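You operate a simulated robot arm through the tools that you are given. There is no shell and no other tool. Be economical: measure what you need, move in short steps, check, and stop when the job is done.

You run a simulated robot arm. Do the job below in one go: nothing can be reset, and whatever is moved stays where it is left.

JOB
Fill the kettle to four cups from the jug and boil it.
Fine: lid shut before you switch on; let it click off by itself; jug back.

Only the result counts: the job must be done as asked and must still hold three seconds after the hand-in. Knocking over, shifting, dropping, spilling or breaking anything else fails it. A push-on lid holds only when it is set on centred and level and pressed home; a screw cap is set on level and turned clockwise until tight.

ROBOT AND FRAMES
A 7-joint arm with a two-finger parallel gripper, fixed in place. Base frame: the origin is at the foot of the arm, x ahead of it, y to its left, z up; the work surface is at about z = 860. Lengths are in mm, angles in rad, forces in N, time in s.
With the tool pointing down near the work surface it reaches from about 260 to 720 mm from the base axis. Its first joint turns from -2.007 to 2.007 rad. Payload 3.91 kg.
The TCP is the grasp point between the finger pads, 30 mm short of the fingertips. In the tool frame z runs along the fingers and y along their closing line. The gripper opens to 110 mm. The fingers are 20 mm wide and 10 mm thick; the gripper's body (48 by 112 mm) begins 55 mm behind the TCP.
Orientation is told as [roll, pitch, yaw] about the base's x, y, z axes, in that order, counted from this pose: with the fingers straight down and closing along the base's y, the tool's x points along the base's -x, its y along +y and its z along -z.

CONTROLS
- The arm moves only by the tool step_arm. Its argument "targets" is a list of rows, each an object (a shift or turn left out is 0, a gripper value left out holds the last) with "rotation": the turn, a rotation vector about the tool's x, y, z in rad, a list of three; "slide": the shift along the tool's x, y, z in m, a list of three; "fingers": the finger opening in m, from 0 to 0.11. In form: [{"rotation": [ax, ay, az], "slide": [tx, ty, tz], "fingers": fingers}, ...]. A call has 1 to 20 rows; each row shifts and turns the commanded pose from where the row before left it, along the tool's axes as they then stand. Each row takes 0.2 s and may step no farther than 50 mm and 0.15 rad from the row before; otherwise, or with a gripper value out of range, the whole call is refused. A pose out of reach is approached as far as the arm can. The call stops where the force on the tool passes 40 N (or 10 N more than at its start, if that is more) or the arm is blocked; 0.2 s more then pass. The fingers move at their own pace (about 108 mm/s each) and stop on an object; they squeeze with about 34 N. The grip force told is the motor's: it shows also when the fingers shut on nothing. Time passes only in rows, and 0.2 s behind the last, so rows that do not move let the fingers close. The reply holds the time, the measured pose of the TCP, the force on the tool along the base axes, the opening and the grip force, in the units named above and with some noise.
- Cameras (640 x 400 px; columns grow to the right, rows downward): "scene" is fixed at [48.3, 501, 1791.1]; the picture's right is [-0.67, -0.74, 0.00], its down [-0.63, 0.56, -0.54] and it looks along [0.40, -0.36, -0.84] (base axes); focal length 290 px, centre (320, 200). "wrist" rides on the gripper at [72, 17, -103] in the tool frame; the picture's right is [-0.23, 0.97, 0.00], its down [-0.76, -0.18, -0.62] and it looks along [-0.61, -0.14, 0.78] (tool axes); focal length 222 px, centre (320, 200).
- get_image(camera): a new picture of that camera. The clock stands still meanwhile.
- lift_body(by): slides the trunk up (or, below 0, down) by that many mm; the arm rides with it, the base frame stays. It gives what a move gives, with no picture.
- pixel_to_xyz(camera, pixels): for up to 12 pixels [column, row] of the newest picture of that camera ("zoom" is the newest enlarged one), the place [x, y, z] in the base frame of the surface seen there, good to about 3 mm. The clock stands still meanwhile.
- inspect(camera, box): a new picture of the part [left, top, right, bottom] of that camera's present view, enlarged. The clock stands still meanwhile.
- job_done(): hands the job in; it is judged then, once.

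Work in short steps. Measure before you move; look again where a grasp or a placing could have gone wrong, and mend it. You have 80 turns and 34 pictures in all, those below and enlarged ones among them. Open the gripper and draw the arm clear of the work before you hand the job in, unless the task says otherwise; then end with one line.

The tools are called as a command line: name --argument value ..., lists and objects as JSON in quotes. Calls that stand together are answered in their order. step_arm: Moves the arm, as the interface text tells. Its arguments: {"type":"object","properties":{"targets":{"type":"array","items":{"type":"object","properties":{"rotation":{"type":"array","items":{"type":"number"}},"slide":{"type":"array","items":{"type":"number"}},"fingers":{"type":"number"}}}}},"required":["targets"]} The other tools are called the same way: lift_body (by) slides the trunk up or down; get_image (camera) takes a picture; pixel_to_xyz (camera, pixels) gives the place of the surface under pixels of a picture; inspect (camera, box) takes an enlarged picture of a part of a camera's view; job_done () hands the job in.

At the start:

```text
time_s: 0.0
position: [469.3, 36.3, 1332.0]
orientation: [0.001, 0.001, 0.001]
ft_force: [-0.3, -0.7, 0.2]
grip_width: 110.1
grasp_force: 0.0
trunk travel left (down, up): [-925.0, 65.0]
```

scene: 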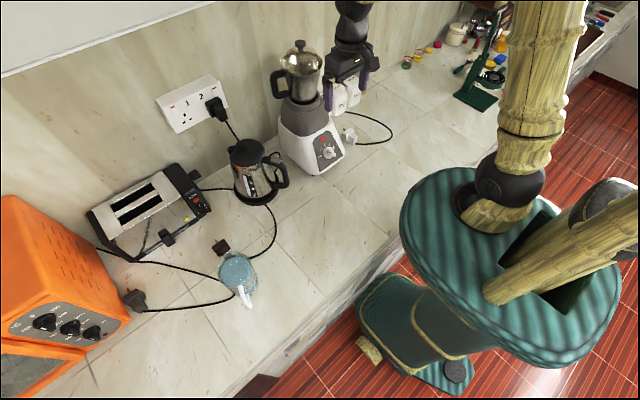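
wrist: 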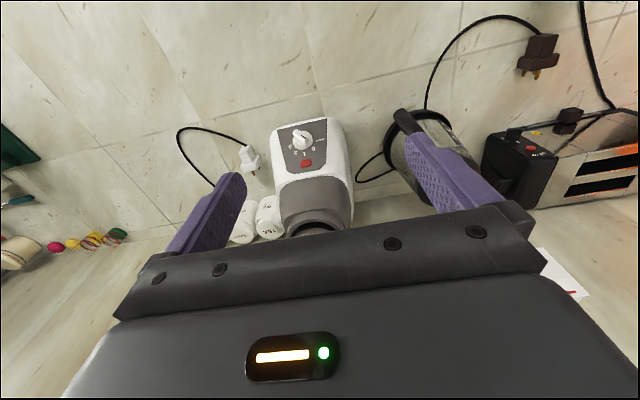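

The scene shows the kettle near (255,170), the jug near (237,275), a wall socket at (192,105) and loose plugs at (220,245) and (133,298). I'll enlarge these areas to see the details.

inspect --camera "scene" --box '[150, 60, 310, 220]'

inspect --camera "scene" --box '[110, 180, 310, 320]'

```text
2.50 times, centred on (230, 140) of scene
```

zoom: 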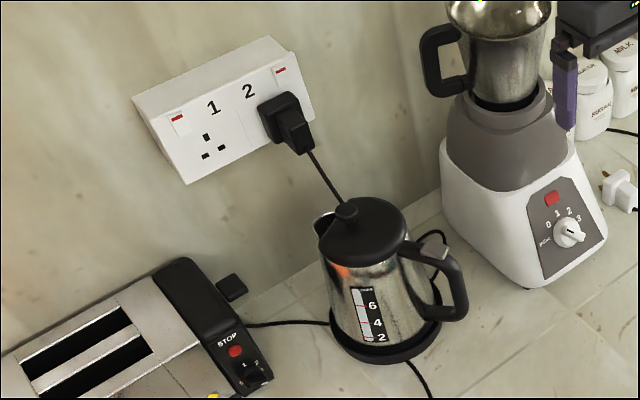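

```text
2.86 times, centred on (210, 250) of scene
```

zoom: 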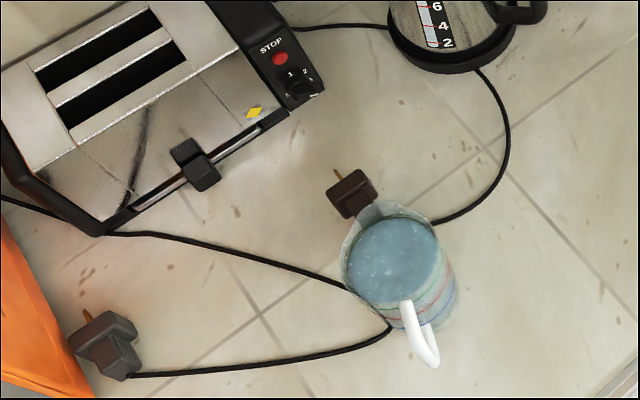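

The jug sits over where the cords cross, so I need to find which loose plug belongs to the kettle. I'll measure points on the cords, jug and plugs in this zoom, and on the kettle in the scene view.

pixel_to_xyz --camera "zoom" --pixels '[[350, 195], [338, 174], [395, 260], [430, 360], [408, 305], [395, 220], [105, 350], [88, 315], [440, 220], [345, 290], [388, 330], [510, 120]]'

pixel_to_xyz --camera "scene" --pixels '[[246, 144], [260, 150], [283, 175], [268, 155], [240, 147], [193, 97], [202, 93], [215, 108], [225, 120], [256, 196], [182, 109], [259, 177]]'

```text
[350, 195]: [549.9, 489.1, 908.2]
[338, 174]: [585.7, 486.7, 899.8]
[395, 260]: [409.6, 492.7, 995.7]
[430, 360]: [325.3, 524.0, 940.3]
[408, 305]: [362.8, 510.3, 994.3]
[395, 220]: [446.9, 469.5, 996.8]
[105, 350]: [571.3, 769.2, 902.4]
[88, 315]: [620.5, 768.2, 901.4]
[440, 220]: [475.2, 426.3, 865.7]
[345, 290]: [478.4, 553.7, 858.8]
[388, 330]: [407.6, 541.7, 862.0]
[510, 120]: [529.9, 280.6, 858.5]
```

```text
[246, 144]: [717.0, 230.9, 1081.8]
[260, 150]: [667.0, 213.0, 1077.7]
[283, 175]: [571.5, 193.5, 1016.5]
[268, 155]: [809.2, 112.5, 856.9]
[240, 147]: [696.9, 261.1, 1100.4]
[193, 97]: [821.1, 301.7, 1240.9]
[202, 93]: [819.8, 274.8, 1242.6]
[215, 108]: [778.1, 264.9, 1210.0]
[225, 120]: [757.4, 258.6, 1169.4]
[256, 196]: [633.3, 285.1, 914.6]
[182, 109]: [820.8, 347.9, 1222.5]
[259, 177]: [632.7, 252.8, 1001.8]
```

The socket's plug is in outlet 2 and outlet 1 is free. I'll move back and left at height so the wrist camera can look over the jug, kettle and plugs.

step_arm --targets '[{"slide": [0.0241, 0.0377, 0]}, {"slide": [0.0241, 0.0377, 0]}, {"slide": [0.0241, 0.0377, 0]}, {"slide": [0.0241, 0.0377, 0]}, {"slide": [0.0241, 0.0377, 0]}, {"slide": [0.0241, 0.0377, 0]}, {"slide": [0.0241, 0.0377, 0]}]'

get_image --camera "wrist"

```text
time_s: 1.6
position: [299.9, 300.8, 1328.9]
orientation: [-0.001, -0.002, -0.001]
ft_force: [-0.2, 0.0, -0.5]
grip_width: 110.2
grasp_force: 0.1
trunk travel left (down, up): [-925.0, 65.0]
```

```text
29 pictures are left
```

wrist: 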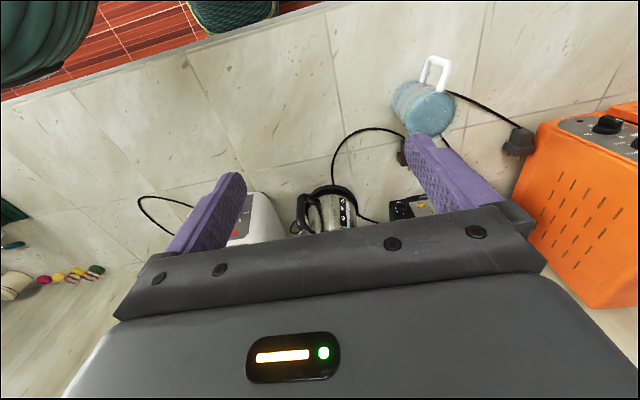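

The kettle's cord loops from (330,190) toward the jug at (405,140). I'll enlarge that area.

inspect --camera "wrist" --box '[320, 50, 560, 200]'

inspect --camera "wrist" --box '[270, 170, 430, 250]'

```text
2.67 times, centred on (440, 125) of wrist
```

zoom: 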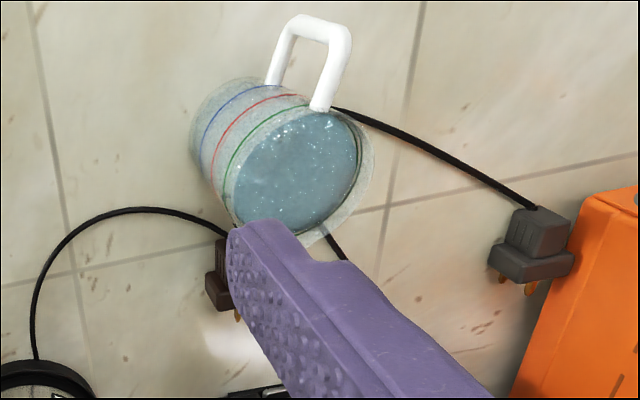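

```text
4.00 times, centred on (350, 210) of wrist
```

zoom: 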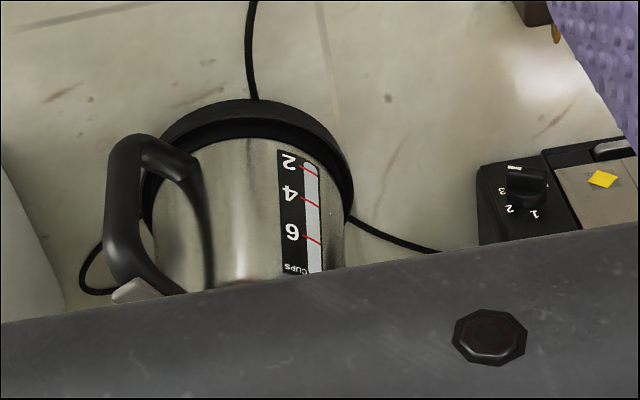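

The kettle's cord seems to run to the brown plug beside the jug, and lifting the jug will confirm that. Now I'll move above the kettle to see the lid, knob and switch.

step_arm --targets '[{"slide": [-0.04, -0.008, 0]}, {"slide": [-0.04, -0.008, 0]}, {"slide": [-0.04, -0.008, 0]}, {"slide": [-0.04, -0.008, 0]}, {"slide": [-0.04, -0.008, 0]}, {"slide": [-0.03, -0.008, 0.0]}]'

inspect --camera "wrist" --box '[240, 100, 440, 225]'

```text
time_s: 3.0
position: [533.7, 254.0, 1330.0]
orientation: [-0.001, 0.0, 0.001]
ft_force: [0.3, 0.6, -0.2]
grip_width: 110.1
grasp_force: 0.0
trunk travel left (down, up): [-925.0, 65.0]
```

```text
3.20 times, centred on (340, 162) of wrist
```

zoom: 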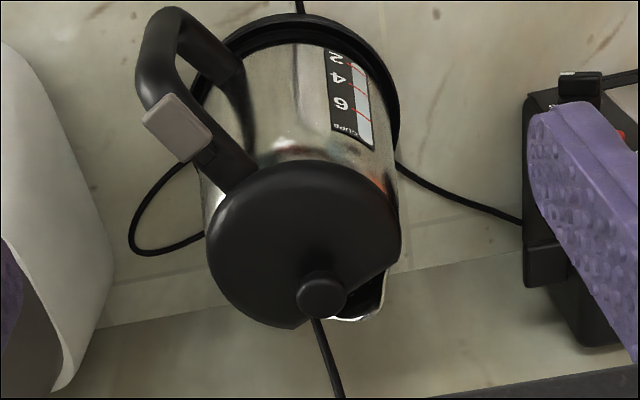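

The knob at (321,295) is off-centre, near the spout, so the lid is probably hinged at the handle side. A grey paddle is at (175,128) on the handle. I'll measure these.

pixel_to_xyz --camera "zoom" --pixels '[[321, 292], [275, 170], [225, 250], [380, 210], [290, 318], [300, 230], [175, 128], [160, 115], [195, 145], [215, 150], [170, 40], [375, 300]]'

pixel_to_xyz --camera "zoom" --pixels '[[310, 30], [398, 120], [240, 175], [250, 60], [200, 20], [185, 60], [240, 190], [350, 318], [365, 72], [368, 95], [372, 120], [205, 165]]'

```text
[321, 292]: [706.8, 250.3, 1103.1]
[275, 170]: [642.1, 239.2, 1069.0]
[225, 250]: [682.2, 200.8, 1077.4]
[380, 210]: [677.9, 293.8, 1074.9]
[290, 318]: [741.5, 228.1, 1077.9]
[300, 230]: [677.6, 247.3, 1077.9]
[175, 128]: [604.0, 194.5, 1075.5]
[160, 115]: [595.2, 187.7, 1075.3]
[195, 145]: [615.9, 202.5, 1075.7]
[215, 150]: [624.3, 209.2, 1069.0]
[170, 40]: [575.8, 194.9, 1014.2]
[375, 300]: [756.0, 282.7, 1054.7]
```

```text
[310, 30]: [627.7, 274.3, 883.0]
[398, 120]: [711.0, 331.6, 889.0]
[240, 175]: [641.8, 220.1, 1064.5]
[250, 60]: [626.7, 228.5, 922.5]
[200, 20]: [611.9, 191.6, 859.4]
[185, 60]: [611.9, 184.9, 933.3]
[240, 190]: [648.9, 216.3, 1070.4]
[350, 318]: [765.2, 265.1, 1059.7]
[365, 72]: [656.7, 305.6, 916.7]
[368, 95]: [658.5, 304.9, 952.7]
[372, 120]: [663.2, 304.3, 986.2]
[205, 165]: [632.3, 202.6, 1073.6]
```

The paddle is around (604,194,1075) and the lid centre around (688,248). I'll go closer to see the paddle and hinge, keeping the tips above 1110.

step_arm --targets '[{"slide": [-0.0065, -0.0165, 0.045]}, {"slide": [-0.0065, -0.0165, 0.045]}, {"slide": [-0.0065, -0.0165, 0.045]}, {"slide": [-0.0065, -0.0165, 0.045]}]'

inspect --camera "wrist" --box '[210, 70, 450, 230]'

```text
time_s: 4.0
position: [559.9, 184.3, 1148.4]
orientation: [0.001, -0.001, 0.0]
ft_force: [0.3, 0.8, 0.1]
grip_width: 110.0
grasp_force: 0.0
trunk travel left (down, up): [-925.0, 65.0]
```

```text
2.50 times, centred on (330, 150) of wrist
```

zoom: 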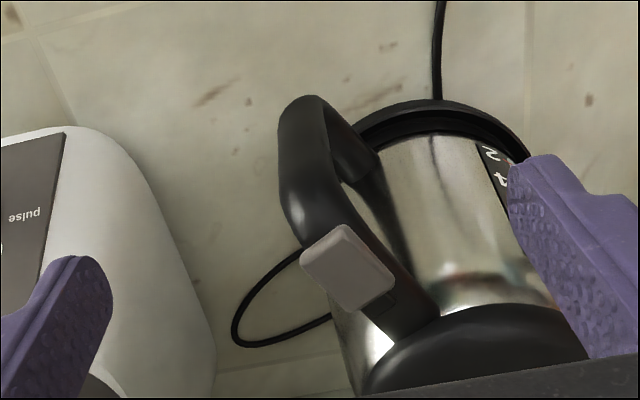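

The paddle looks like the on/off rocker on the handle. I'll rise, go over the knob, and yaw about 25° so the fingers close across the handle–spout axis.

step_arm --targets '[{"slide": [0, 0, -0.05]}, {"slide": [-0.03, 0.0167, -0.05], "rotation": [0, 0, -0.145]}]'

```text
refused: row 2 steps farther than a row can; nothing moved
```

The row was too long, so I'll split it up, with all translation before the yaw.

step_arm --targets '[{"slide": [0, 0, -0.045]}, {"slide": [0, 0, -0.045]}, {"slide": [-0.038, 0.0168, 0]}, {"slide": [-0.038, 0.0168, 0]}, {"slide": [-0.038, 0.0168, 0]}, {"slide": [-0.038, 0.0168, 0]}, {"rotation": [0, 0, -0.145]}, {"rotation": [0, 0, -0.145]}, {"rotation": [0, 0, -0.145]}]'

get_image --camera "wrist"

```text
time_s: 6.0
position: [704.1, 250.4, 1240.2]
orientation: [0.0, 0.0, 0.437]
ft_force: [0.0, 0.4, 0.8]
grip_width: 109.8
grasp_force: 0.0
out of reach, approached as far as the arm can: row 6
trunk travel left (down, up): [-925.0, 65.0]
```

```text
24 pictures are left
```

wrist: 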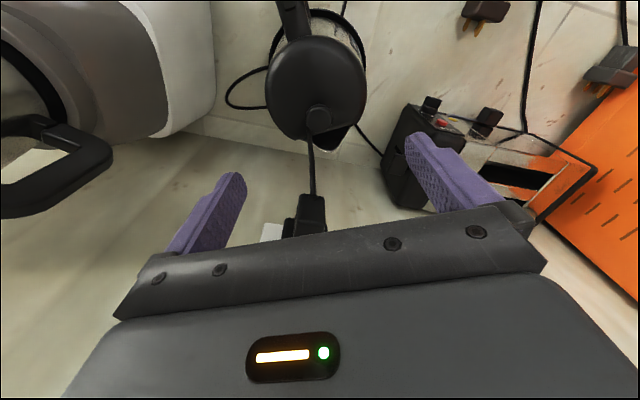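

The knob is at (318,118), and the arm reaches about 747 mm radius here. I'll measure the knob from this upright view.

pixel_to_xyz --camera "wrist" --pixels '[[318, 114], [309, 116], [327, 116], [318, 124], [267, 90], [365, 90], [318, 38], [340, 145], [302, 138], [304, 20], [318, 80], [295, 40]]'

```text
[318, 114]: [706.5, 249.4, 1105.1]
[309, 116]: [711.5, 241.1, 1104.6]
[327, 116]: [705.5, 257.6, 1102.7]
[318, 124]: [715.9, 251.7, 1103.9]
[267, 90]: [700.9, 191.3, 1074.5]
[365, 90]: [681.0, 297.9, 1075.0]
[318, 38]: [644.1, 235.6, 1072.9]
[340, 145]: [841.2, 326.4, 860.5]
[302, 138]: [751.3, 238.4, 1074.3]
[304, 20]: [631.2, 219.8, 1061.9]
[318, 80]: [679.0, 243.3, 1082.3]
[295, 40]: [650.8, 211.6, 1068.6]
```

The knob centre is about (709,250), top 1105, 20 mm across. I'll tilt the tool outward 0.3 rad for reach and look at the resulting pose.

step_arm --targets '[{"rotation": [0, -0.15, 0]}, {"rotation": [0, -0.15, 0]}, {"fingers": 0.06}, {}]'

```text
time_s: 7.0
position: [703.7, 252.7, 1240.1]
orientation: [0.0, -0.3, 0.433]
ft_force: [-0.5, 0.3, 0.4]
grip_width: 60.0
grasp_force: 0.1
trunk travel left (down, up): [-925.0, 65.0]
```

The pose holds at the tilt. I'm descending so the fingertips straddle the knob, with tips just above the lid.

step_arm --targets '[{"slide": [0.0098, -0.0011, 0.0302]}, {"slide": [0.0098, -0.0011, 0.0302]}, {"slide": [0.0098, -0.0011, 0.0302]}, {"slide": [0.0098, -0.0011, 0.0302]}]'

inspect --camera "wrist" --box '[200, 50, 440, 230]'

```text
time_s: 8.0
position: [705.6, 247.2, 1113.0]
orientation: [0.001, -0.3, 0.435]
ft_force: [0.0, 0.1, -0.2]
grip_width: 59.9
grasp_force: 0.0
trunk travel left (down, up): [-925.0, 65.0]
```

```text
2.22 times, centred on (320, 140) of wrist
```

zoom: 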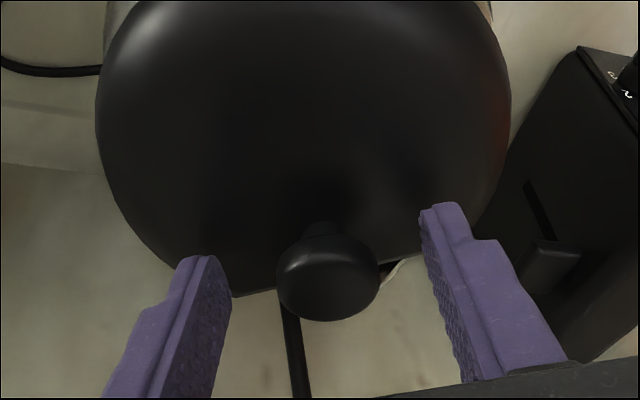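

The knob at (328,280) sits between the tips. I'll close and then lift a few millimetres straight up to see how the lid behaves.

step_arm --targets '[{"fingers": 0.0}, {}, {}, {"slide": [-0.0015, 0, -0.0048]}, {"slide": [-0.0015, 0, -0.0048]}]'

```text
time_s: 9.2
position: [704.1, 245.0, 1122.9]
orientation: [0.0, -0.296, 0.435]
ft_force: [-0.8, 0.0, -8.8]
grip_width: 28.8
grasp_force: 34.4
trunk travel left (down, up): [-925.0, 65.0]
```

The knob is held at 28.8 mm with a downward pull of 8.8 N. I'll lift a bit more and look.

step_arm --targets '[{"slide": [-0.003, 0, -0.0096]}, {"slide": [-0.003, 0, -0.0096]}]'

inspect --camera "scene" --box '[190, 100, 310, 220]'

```text
time_s: 9.8
position: [703.8, 244.9, 1143.4]
orientation: [-0.001, -0.299, 0.435]
ft_force: [-1.2, -0.8, -7.4]
grip_width: 28.8
grasp_force: 34.4
trunk travel left (down, up): [-925.0, 65.0]
```

```text
3.33 times, centred on (250, 160) of scene
```

zoom: 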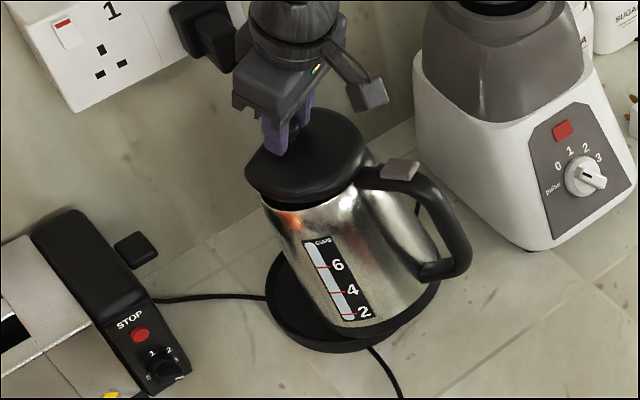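

The kettle body has risen with the lid: the base at (290,300) is uncovered and the load is about 7.5 N. So the lid is latched. I'll set it straight back down along the same path.

step_arm --targets '[{"slide": [0.003, 0, 0.0096]}, {"slide": [0.003, 0, 0.0096]}, {"slide": [0.0012, 0, 0.0038]}, {"slide": [0.0009, 0, 0.0029]}, {"slide": [0.0009, 0, 0.0029]}]'

inspect --camera "scene" --box '[190, 100, 310, 220]'

```text
time_s: 11.0
position: [703.6, 247.8, 1116.9]
orientation: [-0.001, -0.308, 0.435]
ft_force: [2.5, 8.7, 15.0]
grip_width: 29.2
grasp_force: 34.1
trunk travel left (down, up): [-925.0, 65.0]
```

```text
3.33 times, centred on (250, 160) of scene
```

zoom: 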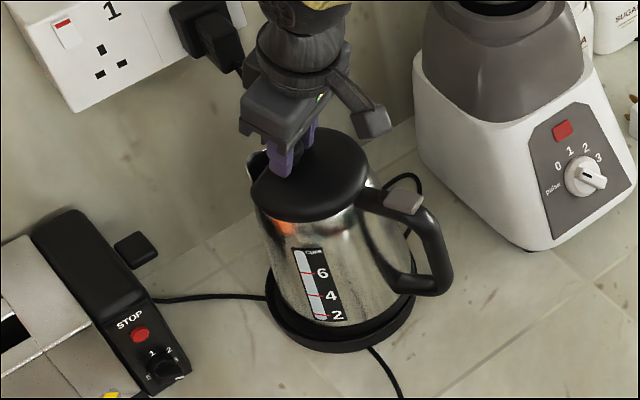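

It reads 15 N of upward contact at z 1117. I'll release gently and check how the kettle sits on its base.

step_arm --targets '[{"slide": [-0.0006, 0, -0.0019]}, {"fingers": 0.06}, {}, {"slide": [-0.012, 0, -0.038]}, {"slide": [-0.012, 0, -0.038]}]'

inspect --camera "scene" --box '[190, 100, 310, 220]'

```text
time_s: 12.2
position: [704.3, 244.7, 1194.2]
orientation: [0.0, -0.301, 0.435]
ft_force: [-0.5, -0.8, 0.0]
grip_width: 59.7
grasp_force: 0.0
trunk travel left (down, up): [-925.0, 65.0]
```

```text
3.33 times, centred on (250, 160) of scene
```

zoom: 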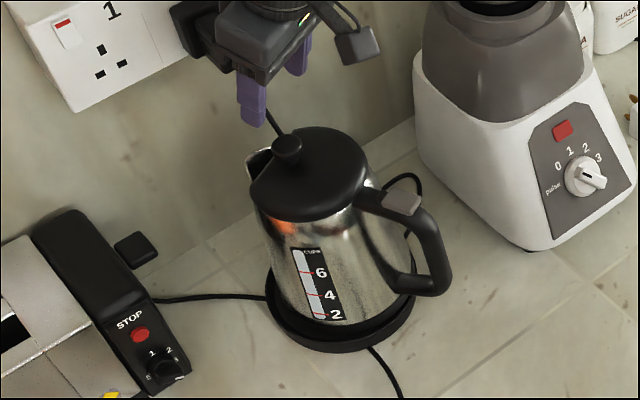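

The gauge and knob pixels match the start, so the kettle is reseated. In the raised view the lid stayed level and the body swung away from it. So the lid is hinged at the handle, and I must pull it along an arc while tilting the tool. I'll regrip the knob.

step_arm --targets '[{"slide": [0.0077, 0.0008, 0.0258]}, {"slide": [0.0077, 0.0008, 0.0258]}, {"slide": [0.0077, 0.0008, 0.0258]}, {"fingers": 0.0}, {}, {}]'

```text
time_s: 13.6
position: [702.1, 251.3, 1116.6]
orientation: [0.0, -0.3, 0.435]
ft_force: [1.9, 1.6, -1.0]
grip_width: 29.5
grasp_force: 33.6
trunk travel left (down, up): [-925.0, 65.0]
```

The knob is held at 29.5 mm. I'm starting the arc about the estimated hinge: 0.3 rad in small rows, watching the force.

step_arm --targets '[{"rotation": [0, -0.1, 0], "slide": [0.0026, 0, -0.0079]}, {"rotation": [0, -0.1, 0], "slide": [0.0026, 0, -0.0079]}, {"rotation": [0, -0.1, 0], "slide": [0.0026, 0, -0.0079]}]'

inspect --camera "scene" --box '[190, 100, 310, 220]'

```text
time_s: 14.4
position: [687.1, 241.7, 1135.8]
orientation: [-0.001, -0.605, 0.435]
ft_force: [-0.6, 4.1, 14.1]
grip_width: 29.2
grasp_force: 33.3
trunk travel left (down, up): [-925.0, 65.0]
```

```text
3.33 times, centred on (250, 160) of scene
```

zoom: 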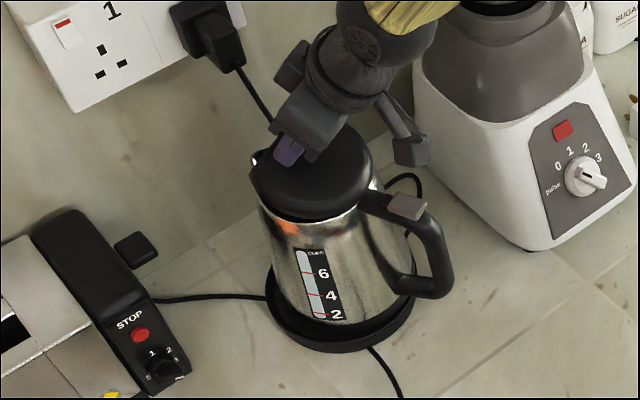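

The lid is opening and the kettle stays on its base, but the tool is pressing down by 14 N. I'll ease up a few millimetres and re-read.

step_arm --targets '[{"slide": [-0.0023, 0, -0.0033]}]'

```text
time_s: 14.8
position: [688.0, 241.2, 1135.0]
orientation: [0.0, -0.593, 0.434]
ft_force: [1.4, 2.1, 1.1]
grip_width: 29.2
grasp_force: 34.1
trunk travel left (down, up): [-925.0, 65.0]
```

The force is relaxed and the fitted hinge agrees with my estimate. I'll continue the arc by another 0.4 rad with slightly refined steps.

step_arm --targets '[{"rotation": [0, -0.1, 0], "slide": [0.0028, 0, -0.0082]}, {"rotation": [0, -0.1, 0], "slide": [0.0028, 0, -0.0082]}, {"rotation": [0, -0.1, 0], "slide": [0.0028, 0, -0.0082]}, {"rotation": [0, -0.1, 0], "slide": [0.0028, 0, -0.0082]}]'

```text
time_s: 15.8
position: [662.3, 229.1, 1152.7]
orientation: [0.0, -1.002, 0.434]
ft_force: [0.7, 0.4, -0.1]
grip_width: 29.1
grasp_force: 33.9
trunk travel left (down, up): [-925.0, 65.0]
```

Forces are near zero, so the arc is right. Continuing another 0.4 rad.

step_arm --targets '[{"rotation": [0, -0.1, 0], "slide": [0.0028, 0, -0.0081]}, {"rotation": [0, -0.1, 0], "slide": [0.0028, 0, -0.0081]}, {"rotation": [0, -0.1, 0], "slide": [0.0028, 0, -0.0081]}, {"rotation": [0, -0.1, 0], "slide": [0.0028, 0, -0.0081]}]'

inspect --camera "scene" --box '[190, 100, 310, 220]'

```text
time_s: 16.8
position: [630.7, 215.6, 1155.8]
orientation: [0.004, -1.401, 0.432]
ft_force: [0.6, -0.5, 2.9]
grip_width: 29.2
grasp_force: 33.7
trunk travel left (down, up): [-925.0, 65.0]
```

```text
3.33 times, centred on (250, 160) of scene
```

zoom: 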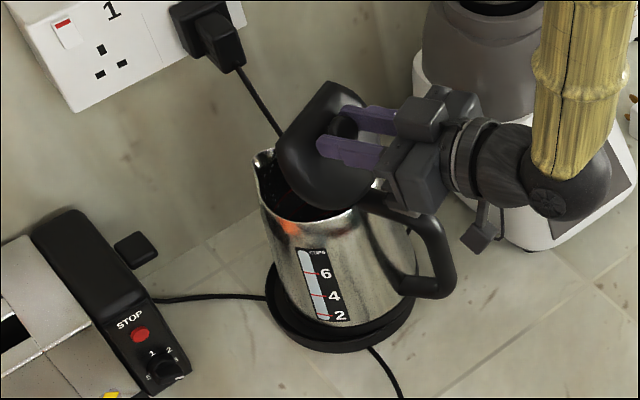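

The lid is open about 63° with no strain, and the camera is clear of the handle. I'll do another 0.4 rad.

step_arm --targets '[{"rotation": [0, -0.1, 0], "slide": [0.0028, 0, -0.0081]}, {"rotation": [0, -0.1, 0], "slide": [0.0028, 0, -0.0081]}, {"rotation": [0, -0.1, 0], "slide": [0.0028, 0, -0.0081]}, {"rotation": [0, -0.1, 0], "slide": [0.0028, 0, -0.0081]}]'

```text
time_s: 17.8
position: [600.8, 201.6, 1146.2]
orientation: [3.139, -1.342, -2.703]
ft_force: [-3.6, 1.0, 5.8]
grip_width: 29.2
grasp_force: 33.8
trunk travel left (down, up): [-925.0, 65.0]
```

Open about 86° with mild force. I'll do two more small rows to pass the vertical, watching for the stop.

step_arm --targets '[{"rotation": [0, -0.1, 0], "slide": [0.0023, 0, -0.0085]}, {"rotation": [0, -0.08, 0], "slide": [0.0018, 0, -0.0068]}]'

```text
time_s: 18.4
position: [588.5, 191.7, 1139.8]
orientation: [-3.14, -1.157, -2.717]
ft_force: [0.7, 3.2, 11.7]
grip_width: 28.9
grasp_force: 34.1
trunk travel left (down, up): [-925.0, 65.0]
```

I'll open the fingers and back straight off horizontally, then check the lid stays open.

step_arm --targets '[{"fingers": 0.06}, {}, {"slide": [-0.0106, 0, -0.0245]}, {"slide": [-0.0106, 0, -0.0245]}, {"slide": [-0.0106, 0, -0.0245]}, {"slide": [-0.0106, 0, -0.0245]}]'

get_image --camera "scene"

```text
time_s: 19.8
position: [493.2, 148.8, 1139.8]
orientation: [3.143, -1.16, -2.707]
ft_force: [0.2, -0.1, 0.2]
grip_width: 60.0
grasp_force: 0.0
trunk travel left (down, up): [-925.0, 65.0]
```

```text
17 pictures are left
```

scene: 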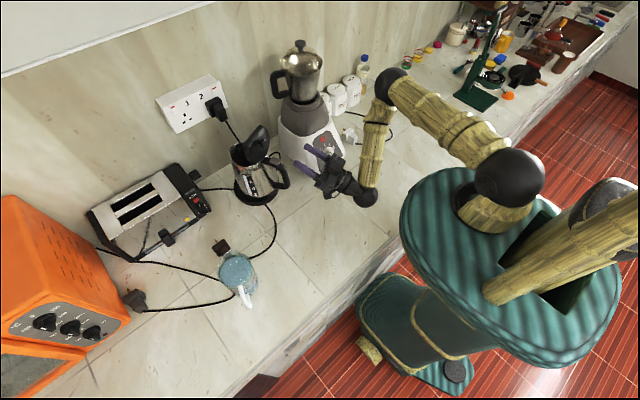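

The lid stays open at about 96°. Next is the jug, so I'll inspect it closely for rim, handle and spout geometry.

inspect --camera "scene" --box '[200, 230, 280, 320]'

```text
4.44 times, centred on (240, 275) of scene
```

zoom: 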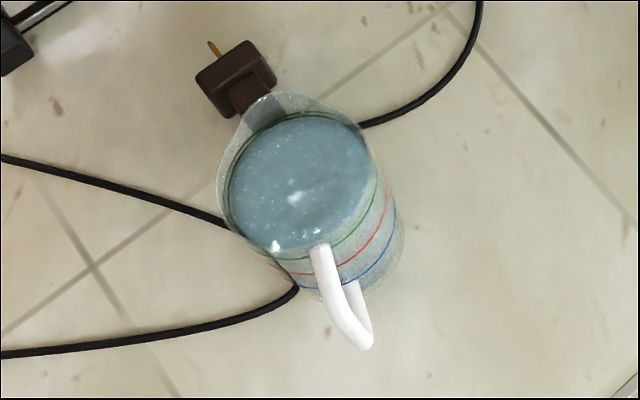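

The spout is at (262,100), opposite the handle, the water is near the green line, and the three coloured rings look like marks. I'll measure them.

pixel_to_xyz --camera "zoom" --pixels '[[262, 98], [222, 160], [224, 200], [372, 140], [300, 130], [300, 180], [290, 235], [345, 240], [352, 264], [368, 268], [320, 250], [365, 345]]'

pixel_to_xyz --camera "zoom" --pixels '[[380, 190], [386, 215], [390, 240], [402, 240], [350, 290], [360, 320], [375, 165], [332, 290], [345, 330], [240, 130], [370, 310], [340, 122]]'

```text
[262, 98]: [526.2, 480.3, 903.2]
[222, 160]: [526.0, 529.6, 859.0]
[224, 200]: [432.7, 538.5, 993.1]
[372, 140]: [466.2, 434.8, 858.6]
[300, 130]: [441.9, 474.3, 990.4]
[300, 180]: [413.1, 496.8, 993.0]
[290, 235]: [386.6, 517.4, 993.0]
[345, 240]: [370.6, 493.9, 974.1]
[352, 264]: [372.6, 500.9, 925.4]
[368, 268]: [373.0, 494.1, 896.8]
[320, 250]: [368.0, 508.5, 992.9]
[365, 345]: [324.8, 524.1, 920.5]
```

```text
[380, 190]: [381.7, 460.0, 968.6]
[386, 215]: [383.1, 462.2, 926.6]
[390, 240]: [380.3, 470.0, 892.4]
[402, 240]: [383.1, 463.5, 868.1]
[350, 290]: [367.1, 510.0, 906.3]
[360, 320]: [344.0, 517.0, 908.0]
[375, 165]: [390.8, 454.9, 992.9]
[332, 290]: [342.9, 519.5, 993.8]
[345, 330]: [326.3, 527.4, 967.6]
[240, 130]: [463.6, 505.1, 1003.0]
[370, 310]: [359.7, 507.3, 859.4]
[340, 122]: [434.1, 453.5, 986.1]
```

The jug axis is about (418,493), radius about 47 mm, water at about 992, and the handle points to azimuth 161°. I'll check whether the kettle gauge shows any water already.

inspect --camera "scene" --box '[230, 120, 290, 210]'

```text
4.44 times, centred on (260, 165) of scene
```

zoom: 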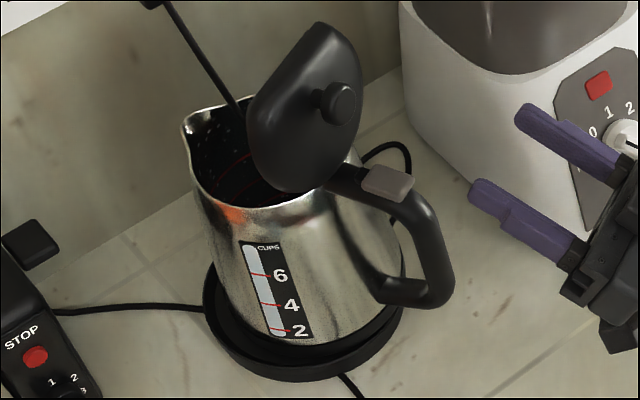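

The gauge strip looks uniform and the kettle looks empty inside. My plan is to grip the jug body from above with the tool tilted 0.5 rad, so the pour swings the tool through vertical. First I'll back off from the kettle and rotate the tool back down, then turn its yaw to the jug's spout axis.

step_arm --targets '[{"slide": [-0.0159, 0, -0.0367]}, {"slide": [-0.0159, 0, -0.0367]}, {"rotation": [0, 0.148, 0], "fingers": 0.11}, {"rotation": [0, 0.148, 0]}, {"rotation": [0, 0.148, 0]}, {"rotation": [0, 0.148, 0]}, {"rotation": [0, 0.148, 0]}, {"rotation": [0, 0.148, 0]}, {"rotation": [0, 0.148, 0]}, {"rotation": [0, 0.148, 0]}, {"rotation": [0, 0.148, 0]}, {"rotation": [0, 0.148, 0]}, {"rotation": [0.0684, 0, 0.1256]}, {"rotation": [0.0684, 0, 0.1256]}, {"rotation": [0.0684, 0, 0.1256]}, {"rotation": [0.0684, 0, 0.1256]}, {"rotation": [0.0684, 0, 0.1256]}]'

```text
time_s: 23.4
position: [461.6, 125.9, 1099.4]
orientation: [-0.001, -0.499, -0.283]
ft_force: [0.6, 0.3, 0.0]
grip_width: 110.3
grasp_force: 0.0
out of reach, approached as far as the arm can: row 5, 6, 7, 8
trunk travel left (down, up): [-925.0, 65.0]
```

The pose is as intended (pitch -0.5, yaw -0.28). Now I'm travelling to the pre-grasp point above and behind the jug.

step_arm --targets '[{"slide": [0.0207, 0.0378, -0.0122]}, {"slide": [0.0207, 0.0378, -0.0122]}, {"slide": [0.0207, 0.0378, -0.0122]}, {"slide": [0.0207, 0.0378, -0.0122]}, {"slide": [0.0207, 0.0378, -0.0122]}, {"slide": [0.0207, 0.0378, -0.0122]}, {"slide": [0.0207, 0.0378, -0.0122]}, {"slide": [0.0207, 0.0378, -0.0122]}, {"slide": [0.0207, 0.0378, -0.0122]}]'

get_image --camera "wrist"

```text
time_s: 25.4
position: [346.5, 511.3, 1104.9]
orientation: [-0.003, -0.499, -0.28]
ft_force: [0.1, -0.2, 0.5]
grip_width: 110.2
grasp_force: 0.1
trunk travel left (down, up): [-925.0, 65.0]
```

```text
14 pictures are left
```

wrist: 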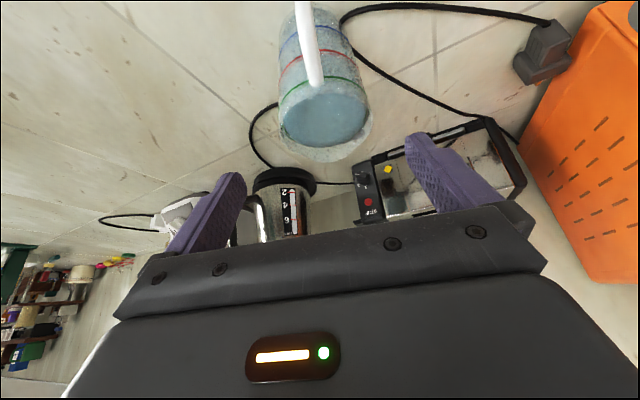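

The jug is centred near column 325. I'll measure the rim sides, spout and handle from this side to refine the centre.

pixel_to_xyz --camera "wrist" --pixels '[[281, 105], [366, 105], [282, 120], [368, 118], [323, 118], [324, 158], [308, 20], [317, 75], [287, 45], [350, 25], [330, 88], [322, 66]]'

```text
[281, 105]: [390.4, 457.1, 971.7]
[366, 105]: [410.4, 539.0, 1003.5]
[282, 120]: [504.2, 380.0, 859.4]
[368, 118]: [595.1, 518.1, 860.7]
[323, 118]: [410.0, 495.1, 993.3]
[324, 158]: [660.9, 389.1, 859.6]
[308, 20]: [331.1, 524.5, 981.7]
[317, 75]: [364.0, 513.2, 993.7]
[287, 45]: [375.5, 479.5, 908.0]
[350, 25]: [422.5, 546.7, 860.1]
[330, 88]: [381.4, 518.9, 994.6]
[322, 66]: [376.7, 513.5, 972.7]
```

The centre is confirmed at about (418,493) with radius 46. I'll go in along the tool axis and close on the body just below the rim.

step_arm --targets '[{"slide": [-0.0006, 0.0005, 0.0374]}, {"slide": [-0.0006, 0.0005, 0.0374]}, {"slide": [-0.0006, 0.0005, 0.0374]}, {"slide": [-0.0006, 0.0005, 0.0374]}]'

```text
time_s: 26.4
position: [418.3, 489.9, 978.3]
orientation: [0.001, -0.5, -0.281]
ft_force: [0.1, 1.0, 0.2]
grip_width: 110.0
grasp_force: 0.0
trunk travel left (down, up): [-925.0, 65.0]
```

No contact, and I'm on target within 3 mm. I'll nudge 2 mm sideways, close, and confirm the grip.

step_arm --targets '[{"slide": [0, 0.002, 0.001]}, {"fingers": 0.0}, {}, {}, {}]'

get_image --camera "wrist"

```text
time_s: 27.6
position: [418.4, 492.7, 975.7]
orientation: [0.0, -0.499, -0.281]
ft_force: [1.0, -0.8, 0.5]
grip_width: 96.5
grasp_force: 33.9
trunk travel left (down, up): [-925.0, 65.0]
```

```text
13 pictures are left
```

wrist: 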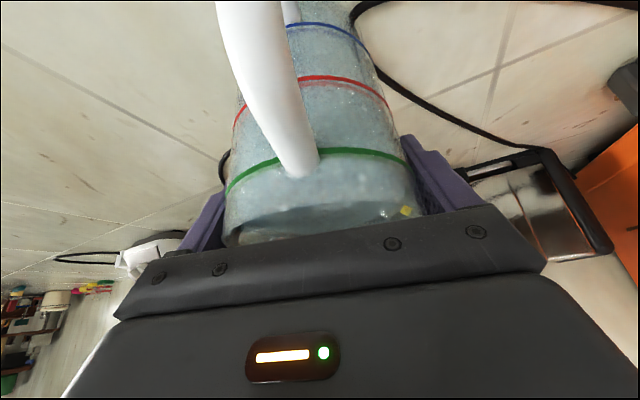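

The jug is gripped at 96.5 mm. I'll measure the ring heights from this close view, then lift gently by 30 mm.

pixel_to_xyz --camera "wrist" --pixels '[[320, 24], [325, 78], [345, 152], [350, 148], [340, 205], [300, 215]]'

step_arm --targets '[{"slide": [-0.0024, 0, -0.0044]}, {"slide": [-0.0048, 0, -0.0088]}, {"slide": [-0.0072, 0, -0.0132]}, {}]'

```text
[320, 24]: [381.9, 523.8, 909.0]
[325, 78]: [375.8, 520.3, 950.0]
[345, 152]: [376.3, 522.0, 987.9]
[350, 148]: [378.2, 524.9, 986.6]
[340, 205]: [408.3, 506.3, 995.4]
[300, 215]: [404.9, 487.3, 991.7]
```

```text
time_s: 28.6
position: [419.9, 496.6, 1004.4]
orientation: [0.001, -0.502, -0.279]
ft_force: [0.5, -0.4, -8.8]
grip_width: 96.5
grasp_force: 33.2
trunk travel left (down, up): [-925.0, 65.0]
```

The jug is lifted at 8.8 N and holding level, with rings at about 909, 949 and 987 (2/4/6 cups, roughly). I'll raise it to about z 1200, then use the scene picture to see the cords underneath.

step_arm --targets '[{"slide": [-0.0096, 0, -0.0176]}, {"slide": [-0.0144, 0, -0.0263]}, {"slide": [-0.0168, 0, -0.0307]}, {"slide": [-0.0168, 0, -0.0307]}, {"slide": [-0.0168, 0, -0.0307]}, {"slide": [-0.0144, 0, -0.0263]}, {"slide": [-0.0072, 0, -0.0132]}, {}]'

get_image --camera "scene"

```text
time_s: 30.4
position: [420.8, 495.3, 1207.2]
orientation: [-0.002, -0.498, -0.282]
ft_force: [0.2, 0.3, -9.7]
grip_width: 96.7
grasp_force: 34.0
trunk travel left (down, up): [-925.0, 65.0]
```

```text
12 pictures are left
```

scene: 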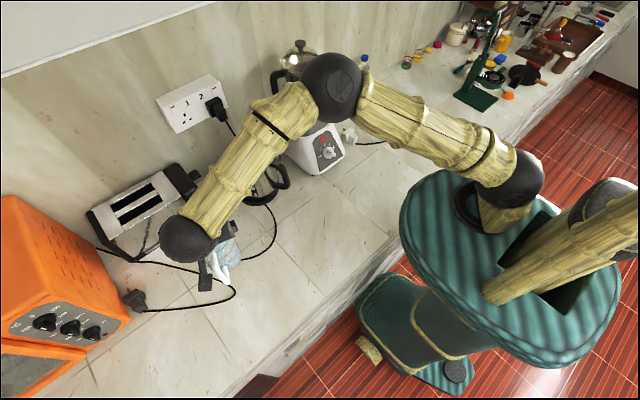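

The oven's cord makes a U-turn at (235,292) to the grey plug, so the brown plug at (216,245) belongs to the kettle. Now I'll yaw the jug level toward the pour direction and carry it toward the kettle.

step_arm --targets '[{"rotation": [0.0683, 0, 0.1252]}, {"rotation": [0.0683, 0, 0.1252]}, {"rotation": [0.0683, 0, 0.1252]}, {"rotation": [0.0683, 0, 0.1252]}, {"rotation": [0.0683, 0, 0.1252]}, {"rotation": [0.0683, 0, 0.1252]}, {"slide": [-0.0104, 0.0068, 0.0059]}, {"slide": [-0.0207, 0.0135, 0.0118]}, {"slide": [-0.0207, 0.0135, 0.0118]}, {"slide": [-0.0207, 0.0135, 0.0118]}, {"slide": [-0.0207, 0.0135, 0.0118]}, {"slide": [-0.0207, 0.0135, 0.0118]}, {"slide": [-0.0207, 0.0135, 0.0118]}, {"slide": [-0.0207, 0.0135, 0.0118]}, {"slide": [-0.0104, 0.0068, 0.0059]}, {}]'

```text
time_s: 33.8
position: [601.1, 366.6, 1200.9]
orientation: [0.001, -0.499, -1.135]
ft_force: [-0.1, 0.1, -9.4]
grip_width: 96.9
grasp_force: 34.1
trunk travel left (down, up): [-925.0, 65.0]
```

Level and steady. I'll do the last stretch to the pre-pour point, then check from the scene camera.

step_arm --targets '[{"slide": [-0.0152, 0.0099, 0.0085]}, {"slide": [-0.0152, 0.0099, 0.0085]}, {"slide": [-0.0152, 0.0099, 0.0085]}, {"slide": [-0.0152, 0.0099, 0.0085]}, {}]'

inspect --camera "scene" --box '[180, 90, 320, 220]'

```text
time_s: 35.0
position: [665.3, 319.0, 1197.9]
orientation: [-0.001, -0.499, -1.136]
ft_force: [-0.4, -0.3, -9.6]
grip_width: 96.5
grasp_force: 33.6
trunk travel left (down, up): [-925.0, 65.0]
```

```text
3.08 times, centred on (250, 155) of scene
```

zoom: 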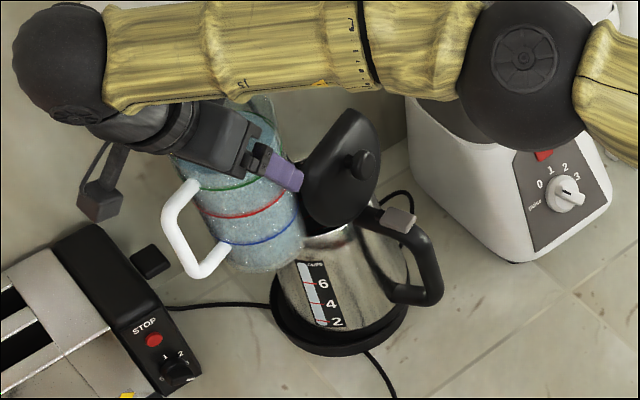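

The jug is over the mouth from the left, clear of the lid. I'll start tilting gently about the lip to about 15° while lowering slightly, then check.

step_arm --targets '[{"slide": [0.0018, 0.005, -0.001], "rotation": [0, 0.07, 0]}, {"slide": [0.0018, 0, -0.001], "rotation": [0, 0.07, 0]}, {"slide": [0.0046, 0, 0.0089], "rotation": [0, 0.06, 0]}, {"slide": [0.0046, 0, 0.0089], "rotation": [0, 0.06, 0]}, {"slide": [0.0029, 0, 0.0117]}, {}, {}]'

inspect --camera "scene" --box '[180, 90, 320, 220]'

```text
time_s: 36.6
position: [666.5, 327.7, 1167.3]
orientation: [0.0, -0.241, -1.136]
ft_force: [0.7, 0.0, -9.1]
grip_width: 96.7
grasp_force: 33.9
trunk travel left (down, up): [-925.0, 65.0]
```

```text
3.08 times, centred on (250, 155) of scene
```

zoom: 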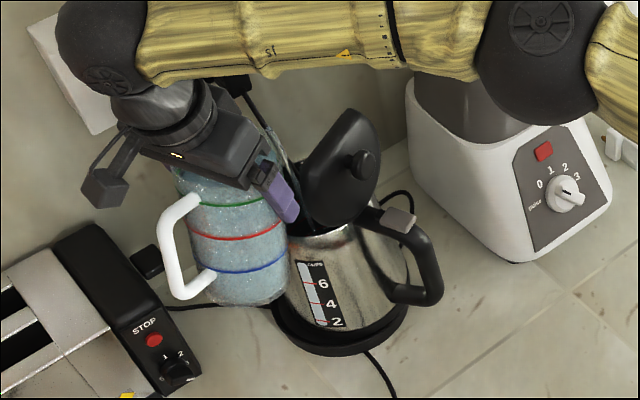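

No pouring yet at 15°. As the jug tilts, its bottom swings toward the toaster, so I'll measure heights there and around the lip and lid.

pixel_to_xyz --camera "zoom" --pixels '[[145, 250], [150, 268], [100, 240], [60, 270], [285, 160], [300, 200], [345, 110], [290, 215], [200, 300], [260, 300], [318, 320], [322, 280]]'

```text
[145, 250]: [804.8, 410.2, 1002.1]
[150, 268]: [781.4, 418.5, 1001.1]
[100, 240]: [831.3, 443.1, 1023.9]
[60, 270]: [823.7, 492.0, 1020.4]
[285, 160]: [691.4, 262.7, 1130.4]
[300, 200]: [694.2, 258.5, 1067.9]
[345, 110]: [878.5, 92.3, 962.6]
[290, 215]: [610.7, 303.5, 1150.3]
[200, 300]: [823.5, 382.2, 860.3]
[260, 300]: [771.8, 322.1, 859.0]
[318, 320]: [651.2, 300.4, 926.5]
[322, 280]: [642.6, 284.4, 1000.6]
```

There is room: the toaster is ≤1024 and the jug bottom stays ≥1040. Tilting a further 8° toward where the flow should begin.

step_arm --targets '[{"slide": [0.0022, 0, 0.0056], "rotation": [0, 0.07, 0]}, {"slide": [0.0022, 0, 0.0056], "rotation": [0, 0.07, 0]}, {}, {}, {}]'

inspect --camera "scene" --box '[180, 90, 320, 220]'

```text
time_s: 37.8
position: [665.2, 331.5, 1156.7]
orientation: [0.001, -0.098, -1.135]
ft_force: [-0.3, 0.3, -8.7]
grip_width: 96.4
grasp_force: 34.0
trunk travel left (down, up): [-925.0, 65.0]
```

```text
3.08 times, centred on (250, 155) of scene
```

zoom: 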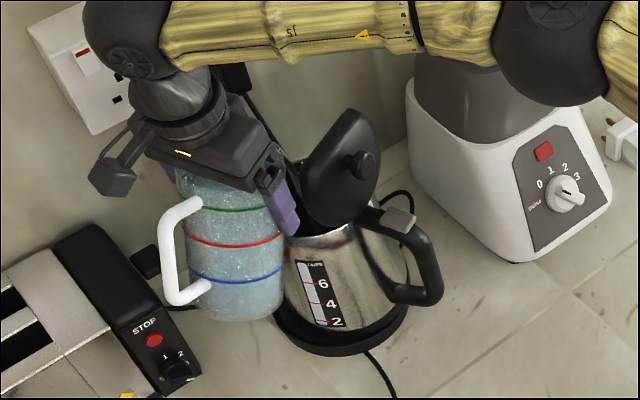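

Force is 8.7 N versus 9.5 N before, so only a trace may have flowed. Tilting to about 31° and pausing to read the weight.

step_arm --targets '[{"slide": [0.0006, 0, 0.003], "rotation": [0, 0.05, 0]}, {"slide": [0.0005, 0, 0.003], "rotation": [0, 0.05, 0]}, {"rotation": [0, 0.05, 0]}, {}, {}, {}, {}, {}]'

```text
time_s: 39.6
position: [664.0, 331.3, 1150.1]
orientation: [0.0, 0.05, -1.138]
ft_force: [0.2, 0.3, -7.9]
grip_width: 96.8
grasp_force: 33.3
trunk travel left (down, up): [-925.0, 65.0]
```

The weight fell to 7.9 N, so about 150 g has flowed. I'll check for spills and the gauge.

inspect --camera "scene" --box '[215, 120, 305, 215]'

```text
4.21 times, centred on (260, 168) of scene
```

zoom: 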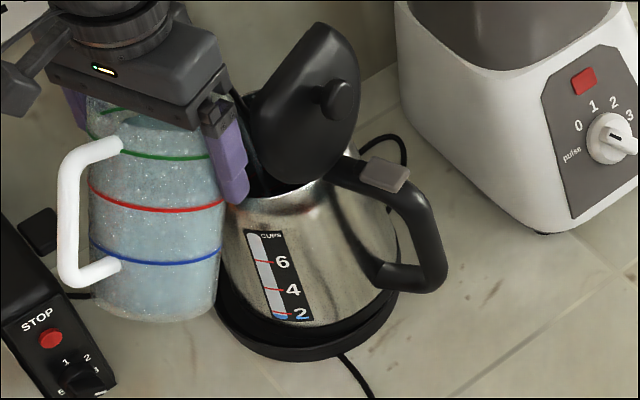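

No spill is visible, and the gauge shows blue up to about the "2" mark. I'll continue to about 40° and let it settle.

step_arm --targets '[{"slide": [-0.0003, 0, 0], "rotation": [0, 0.05, 0]}, {"slide": [-0.0003, 0, 0], "rotation": [0, 0.05, 0]}, {"slide": [-0.0003, 0, 0], "rotation": [0, 0.05, 0]}, {}, {}, {}, {}, {}]'

inspect --camera "scene" --box '[230, 160, 280, 205]'

```text
time_s: 41.4
position: [664.9, 329.9, 1150.8]
orientation: [0.0, 0.2, -1.135]
ft_force: [-0.1, -0.8, -7.1]
grip_width: 96.6
grasp_force: 34.6
trunk travel left (down, up): [-925.0, 65.0]
```

```text
8.89 times, centred on (255, 182) of scene
```

zoom: 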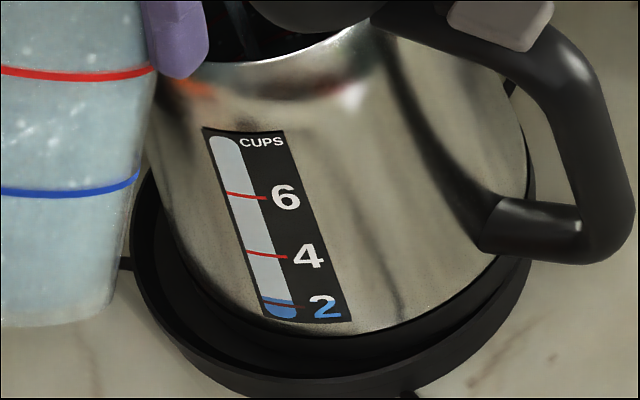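

The gauge reads about 2.3 cups for 2.3 N poured, so roughly 1 N per cup and about 1.7 N to go. Tilting 0.15 rad more should bring it to around 3.2 cups.

step_arm --targets '[{"slide": [-0.0007, 0, -0.0001], "rotation": [0, 0.05, 0]}, {"slide": [-0.0007, 0, -0.0001], "rotation": [0, 0.05, 0]}, {"slide": [-0.0007, 0, -0.0001], "rotation": [0, 0.05, 0]}, {}, {}, {}, {}, {}, {}]'

step_arm --targets '[{}]'

step_arm --targets '[{}]'

```text
time_s: 43.4
position: [667.4, 329.0, 1151.9]
orientation: [0.001, 0.35, -1.136]
ft_force: [0.1, -0.4, -5.8]
grip_width: 96.7
grasp_force: 33.5
trunk travel left (down, up): [-925.0, 65.0]
```

```text
time_s: 43.8
position: [667.9, 329.4, 1152.1]
orientation: [-0.001, 0.351, -1.137]
ft_force: [0.2, -0.3, -5.8]
grip_width: 96.7
grasp_force: 34.3
trunk travel left (down, up): [-925.0, 65.0]
```

```text
time_s: 44.2
position: [667.4, 328.7, 1151.6]
orientation: [0.0, 0.352, -1.136]
ft_force: [-0.7, 0.4, -6.6]
grip_width: 96.6
grasp_force: 34.3
trunk travel left (down, up): [-925.0, 65.0]
```

The weight averages about 6.1 N and the flow has stopped. Checking the gauge.

inspect --camera "scene" --box '[230, 160, 280, 205]'

```text
8.89 times, centred on (255, 182) of scene
```

zoom: 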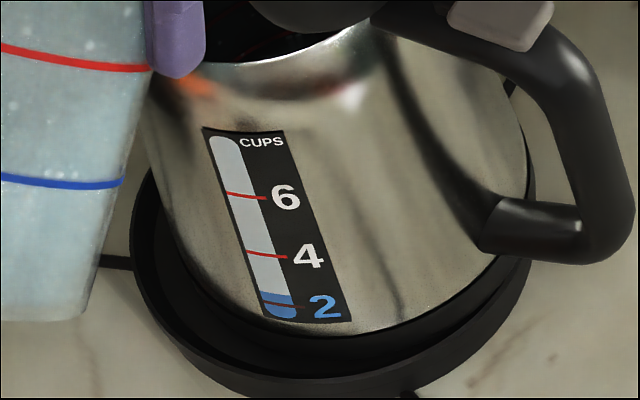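

The gauge reads only about 2.55, so the cups are larger than I guessed, about 240 ml, and the kettle held some water at the start. By geometry I need about 70° in total. Tilting slowly to about 64° and settling.

step_arm --targets '[{"slide": [-0.0011, 0, -0.0004], "rotation": [0, 0.045, 0]}, {"slide": [-0.0011, 0, -0.0004], "rotation": [0, 0.045, 0]}, {}, {"slide": [-0.0011, 0, -0.0006], "rotation": [0, 0.045, 0]}, {"slide": [-0.0011, 0, -0.0006], "rotation": [0, 0.045, 0]}, {}, {"slide": [-0.001, 0, -0.0007], "rotation": [0, 0.045, 0]}, {"slide": [-0.001, 0, -0.0007], "rotation": [0, 0.045, 0]}, {}, {}, {}, {}, {}, {}]'

step_arm --targets '[{}]'

step_arm --targets '[{}]'

inspect --camera "scene" --box '[230, 160, 280, 205]'

```text
time_s: 47.2
position: [668.6, 321.4, 1150.3]
orientation: [-0.001, 0.621, -1.136]
ft_force: [-0.3, -0.2, -4.0]
grip_width: 96.3
grasp_force: 33.9
trunk travel left (down, up): [-925.0, 65.0]
```

```text
time_s: 47.6
position: [669.6, 321.7, 1150.3]
orientation: [0.001, 0.62, -1.136]
ft_force: [0.0, 0.2, -3.6]
grip_width: 96.5
grasp_force: 34.5
trunk travel left (down, up): [-925.0, 65.0]
```

```text
time_s: 48.0
position: [669.4, 321.9, 1150.0]
orientation: [0.0, 0.624, -1.138]
ft_force: [0.3, 0.0, -3.5]
grip_width: 96.7
grasp_force: 34.2
trunk travel left (down, up): [-925.0, 65.0]
```

```text
8.89 times, centred on (255, 182) of scene
```

zoom: 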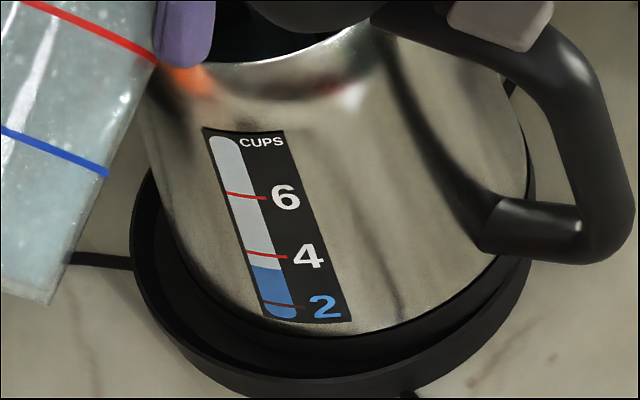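

The gauge reads about 3.45 at a load of 3.7 N, so about 0.55 cup (roughly 1.4 N) remains. I'll tilt to about 74.5° slowly and read the weight.

step_arm --targets '[{"slide": [-0.0004, 0, -0.0023], "rotation": [0, 0.045, 0]}, {"slide": [-0.0004, 0, -0.0023], "rotation": [0, 0.045, 0]}, {}, {"slide": [-0.0004, 0, -0.0023], "rotation": [0, 0.045, 0]}, {"slide": [-0.0004, 0, -0.0023], "rotation": [0, 0.045, 0]}, {}, {}, {}, {}, {}, {}]'

step_arm --targets '[{}]'

step_arm --targets '[{}]'

inspect --camera "scene" --box '[230, 160, 280, 205]'

```text
time_s: 50.4
position: [671.6, 316.3, 1156.9]
orientation: [0.001, 0.802, -1.133]
ft_force: [-1.3, 4.7, 2.9]
grip_width: 96.6
grasp_force: 33.9
trunk travel left (down, up): [-925.0, 65.0]
```

```text
time_s: 50.8
position: [670.4, 315.9, 1157.9]
orientation: [0.002, 0.799, -1.135]
ft_force: [-1.1, 4.9, 2.4]
grip_width: 96.5
grasp_force: 34.1
trunk travel left (down, up): [-925.0, 65.0]
```

```text
time_s: 51.2
position: [671.5, 316.8, 1157.4]
orientation: [0.003, 0.801, -1.135]
ft_force: [-1.0, 5.8, 2.2]
grip_width: 96.5
grasp_force: 34.4
trunk travel left (down, up): [-925.0, 65.0]
```

```text
8.89 times, centred on (255, 182) of scene
```

zoom: 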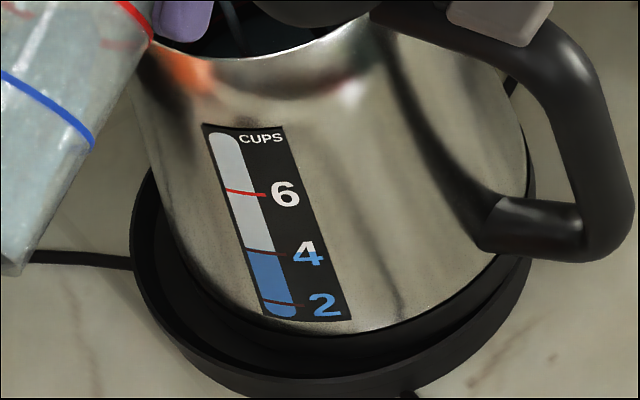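

The gauge is right at the 4 line. A light contact shows in the force (+5 y, +2 z), so I'll back the jug up and away first, then bring it upright in small steps.

step_arm --targets '[{"slide": [0.0107, 0, -0.0034], "rotation": [0, -0.1, 0]}, {"slide": [0.0103, 0, -0.0044], "rotation": [0, -0.1, 0]}, {"slide": [0.0028, 0, -0.0041], "rotation": [0, -0.137, 0]}, {"slide": [0.0022, 0, -0.0045], "rotation": [0, -0.137, 0]}, {"slide": [0.0016, 0, -0.0047], "rotation": [0, -0.137, 0]}, {"slide": [0.0009, 0, -0.0049], "rotation": [0, -0.137, 0]}, {"slide": [0.0003, 0, -0.005], "rotation": [0, -0.137, 0]}, {"slide": [-0.0004, 0, -0.005], "rotation": [0, -0.137, 0]}, {"slide": [-0.0011, 0, -0.0049], "rotation": [0, -0.137, 0]}, {"slide": [-0.0018, 0, -0.0047], "rotation": [0, -0.137, 0]}, {}]'

```text
time_s: 53.6
position: [669.5, 322.4, 1216.8]
orientation: [0.0, -0.495, -1.136]
ft_force: [0.3, -0.8, -1.1]
grip_width: 96.6
grasp_force: 33.9
trunk travel left (down, up): [-925.0, 65.0]
```

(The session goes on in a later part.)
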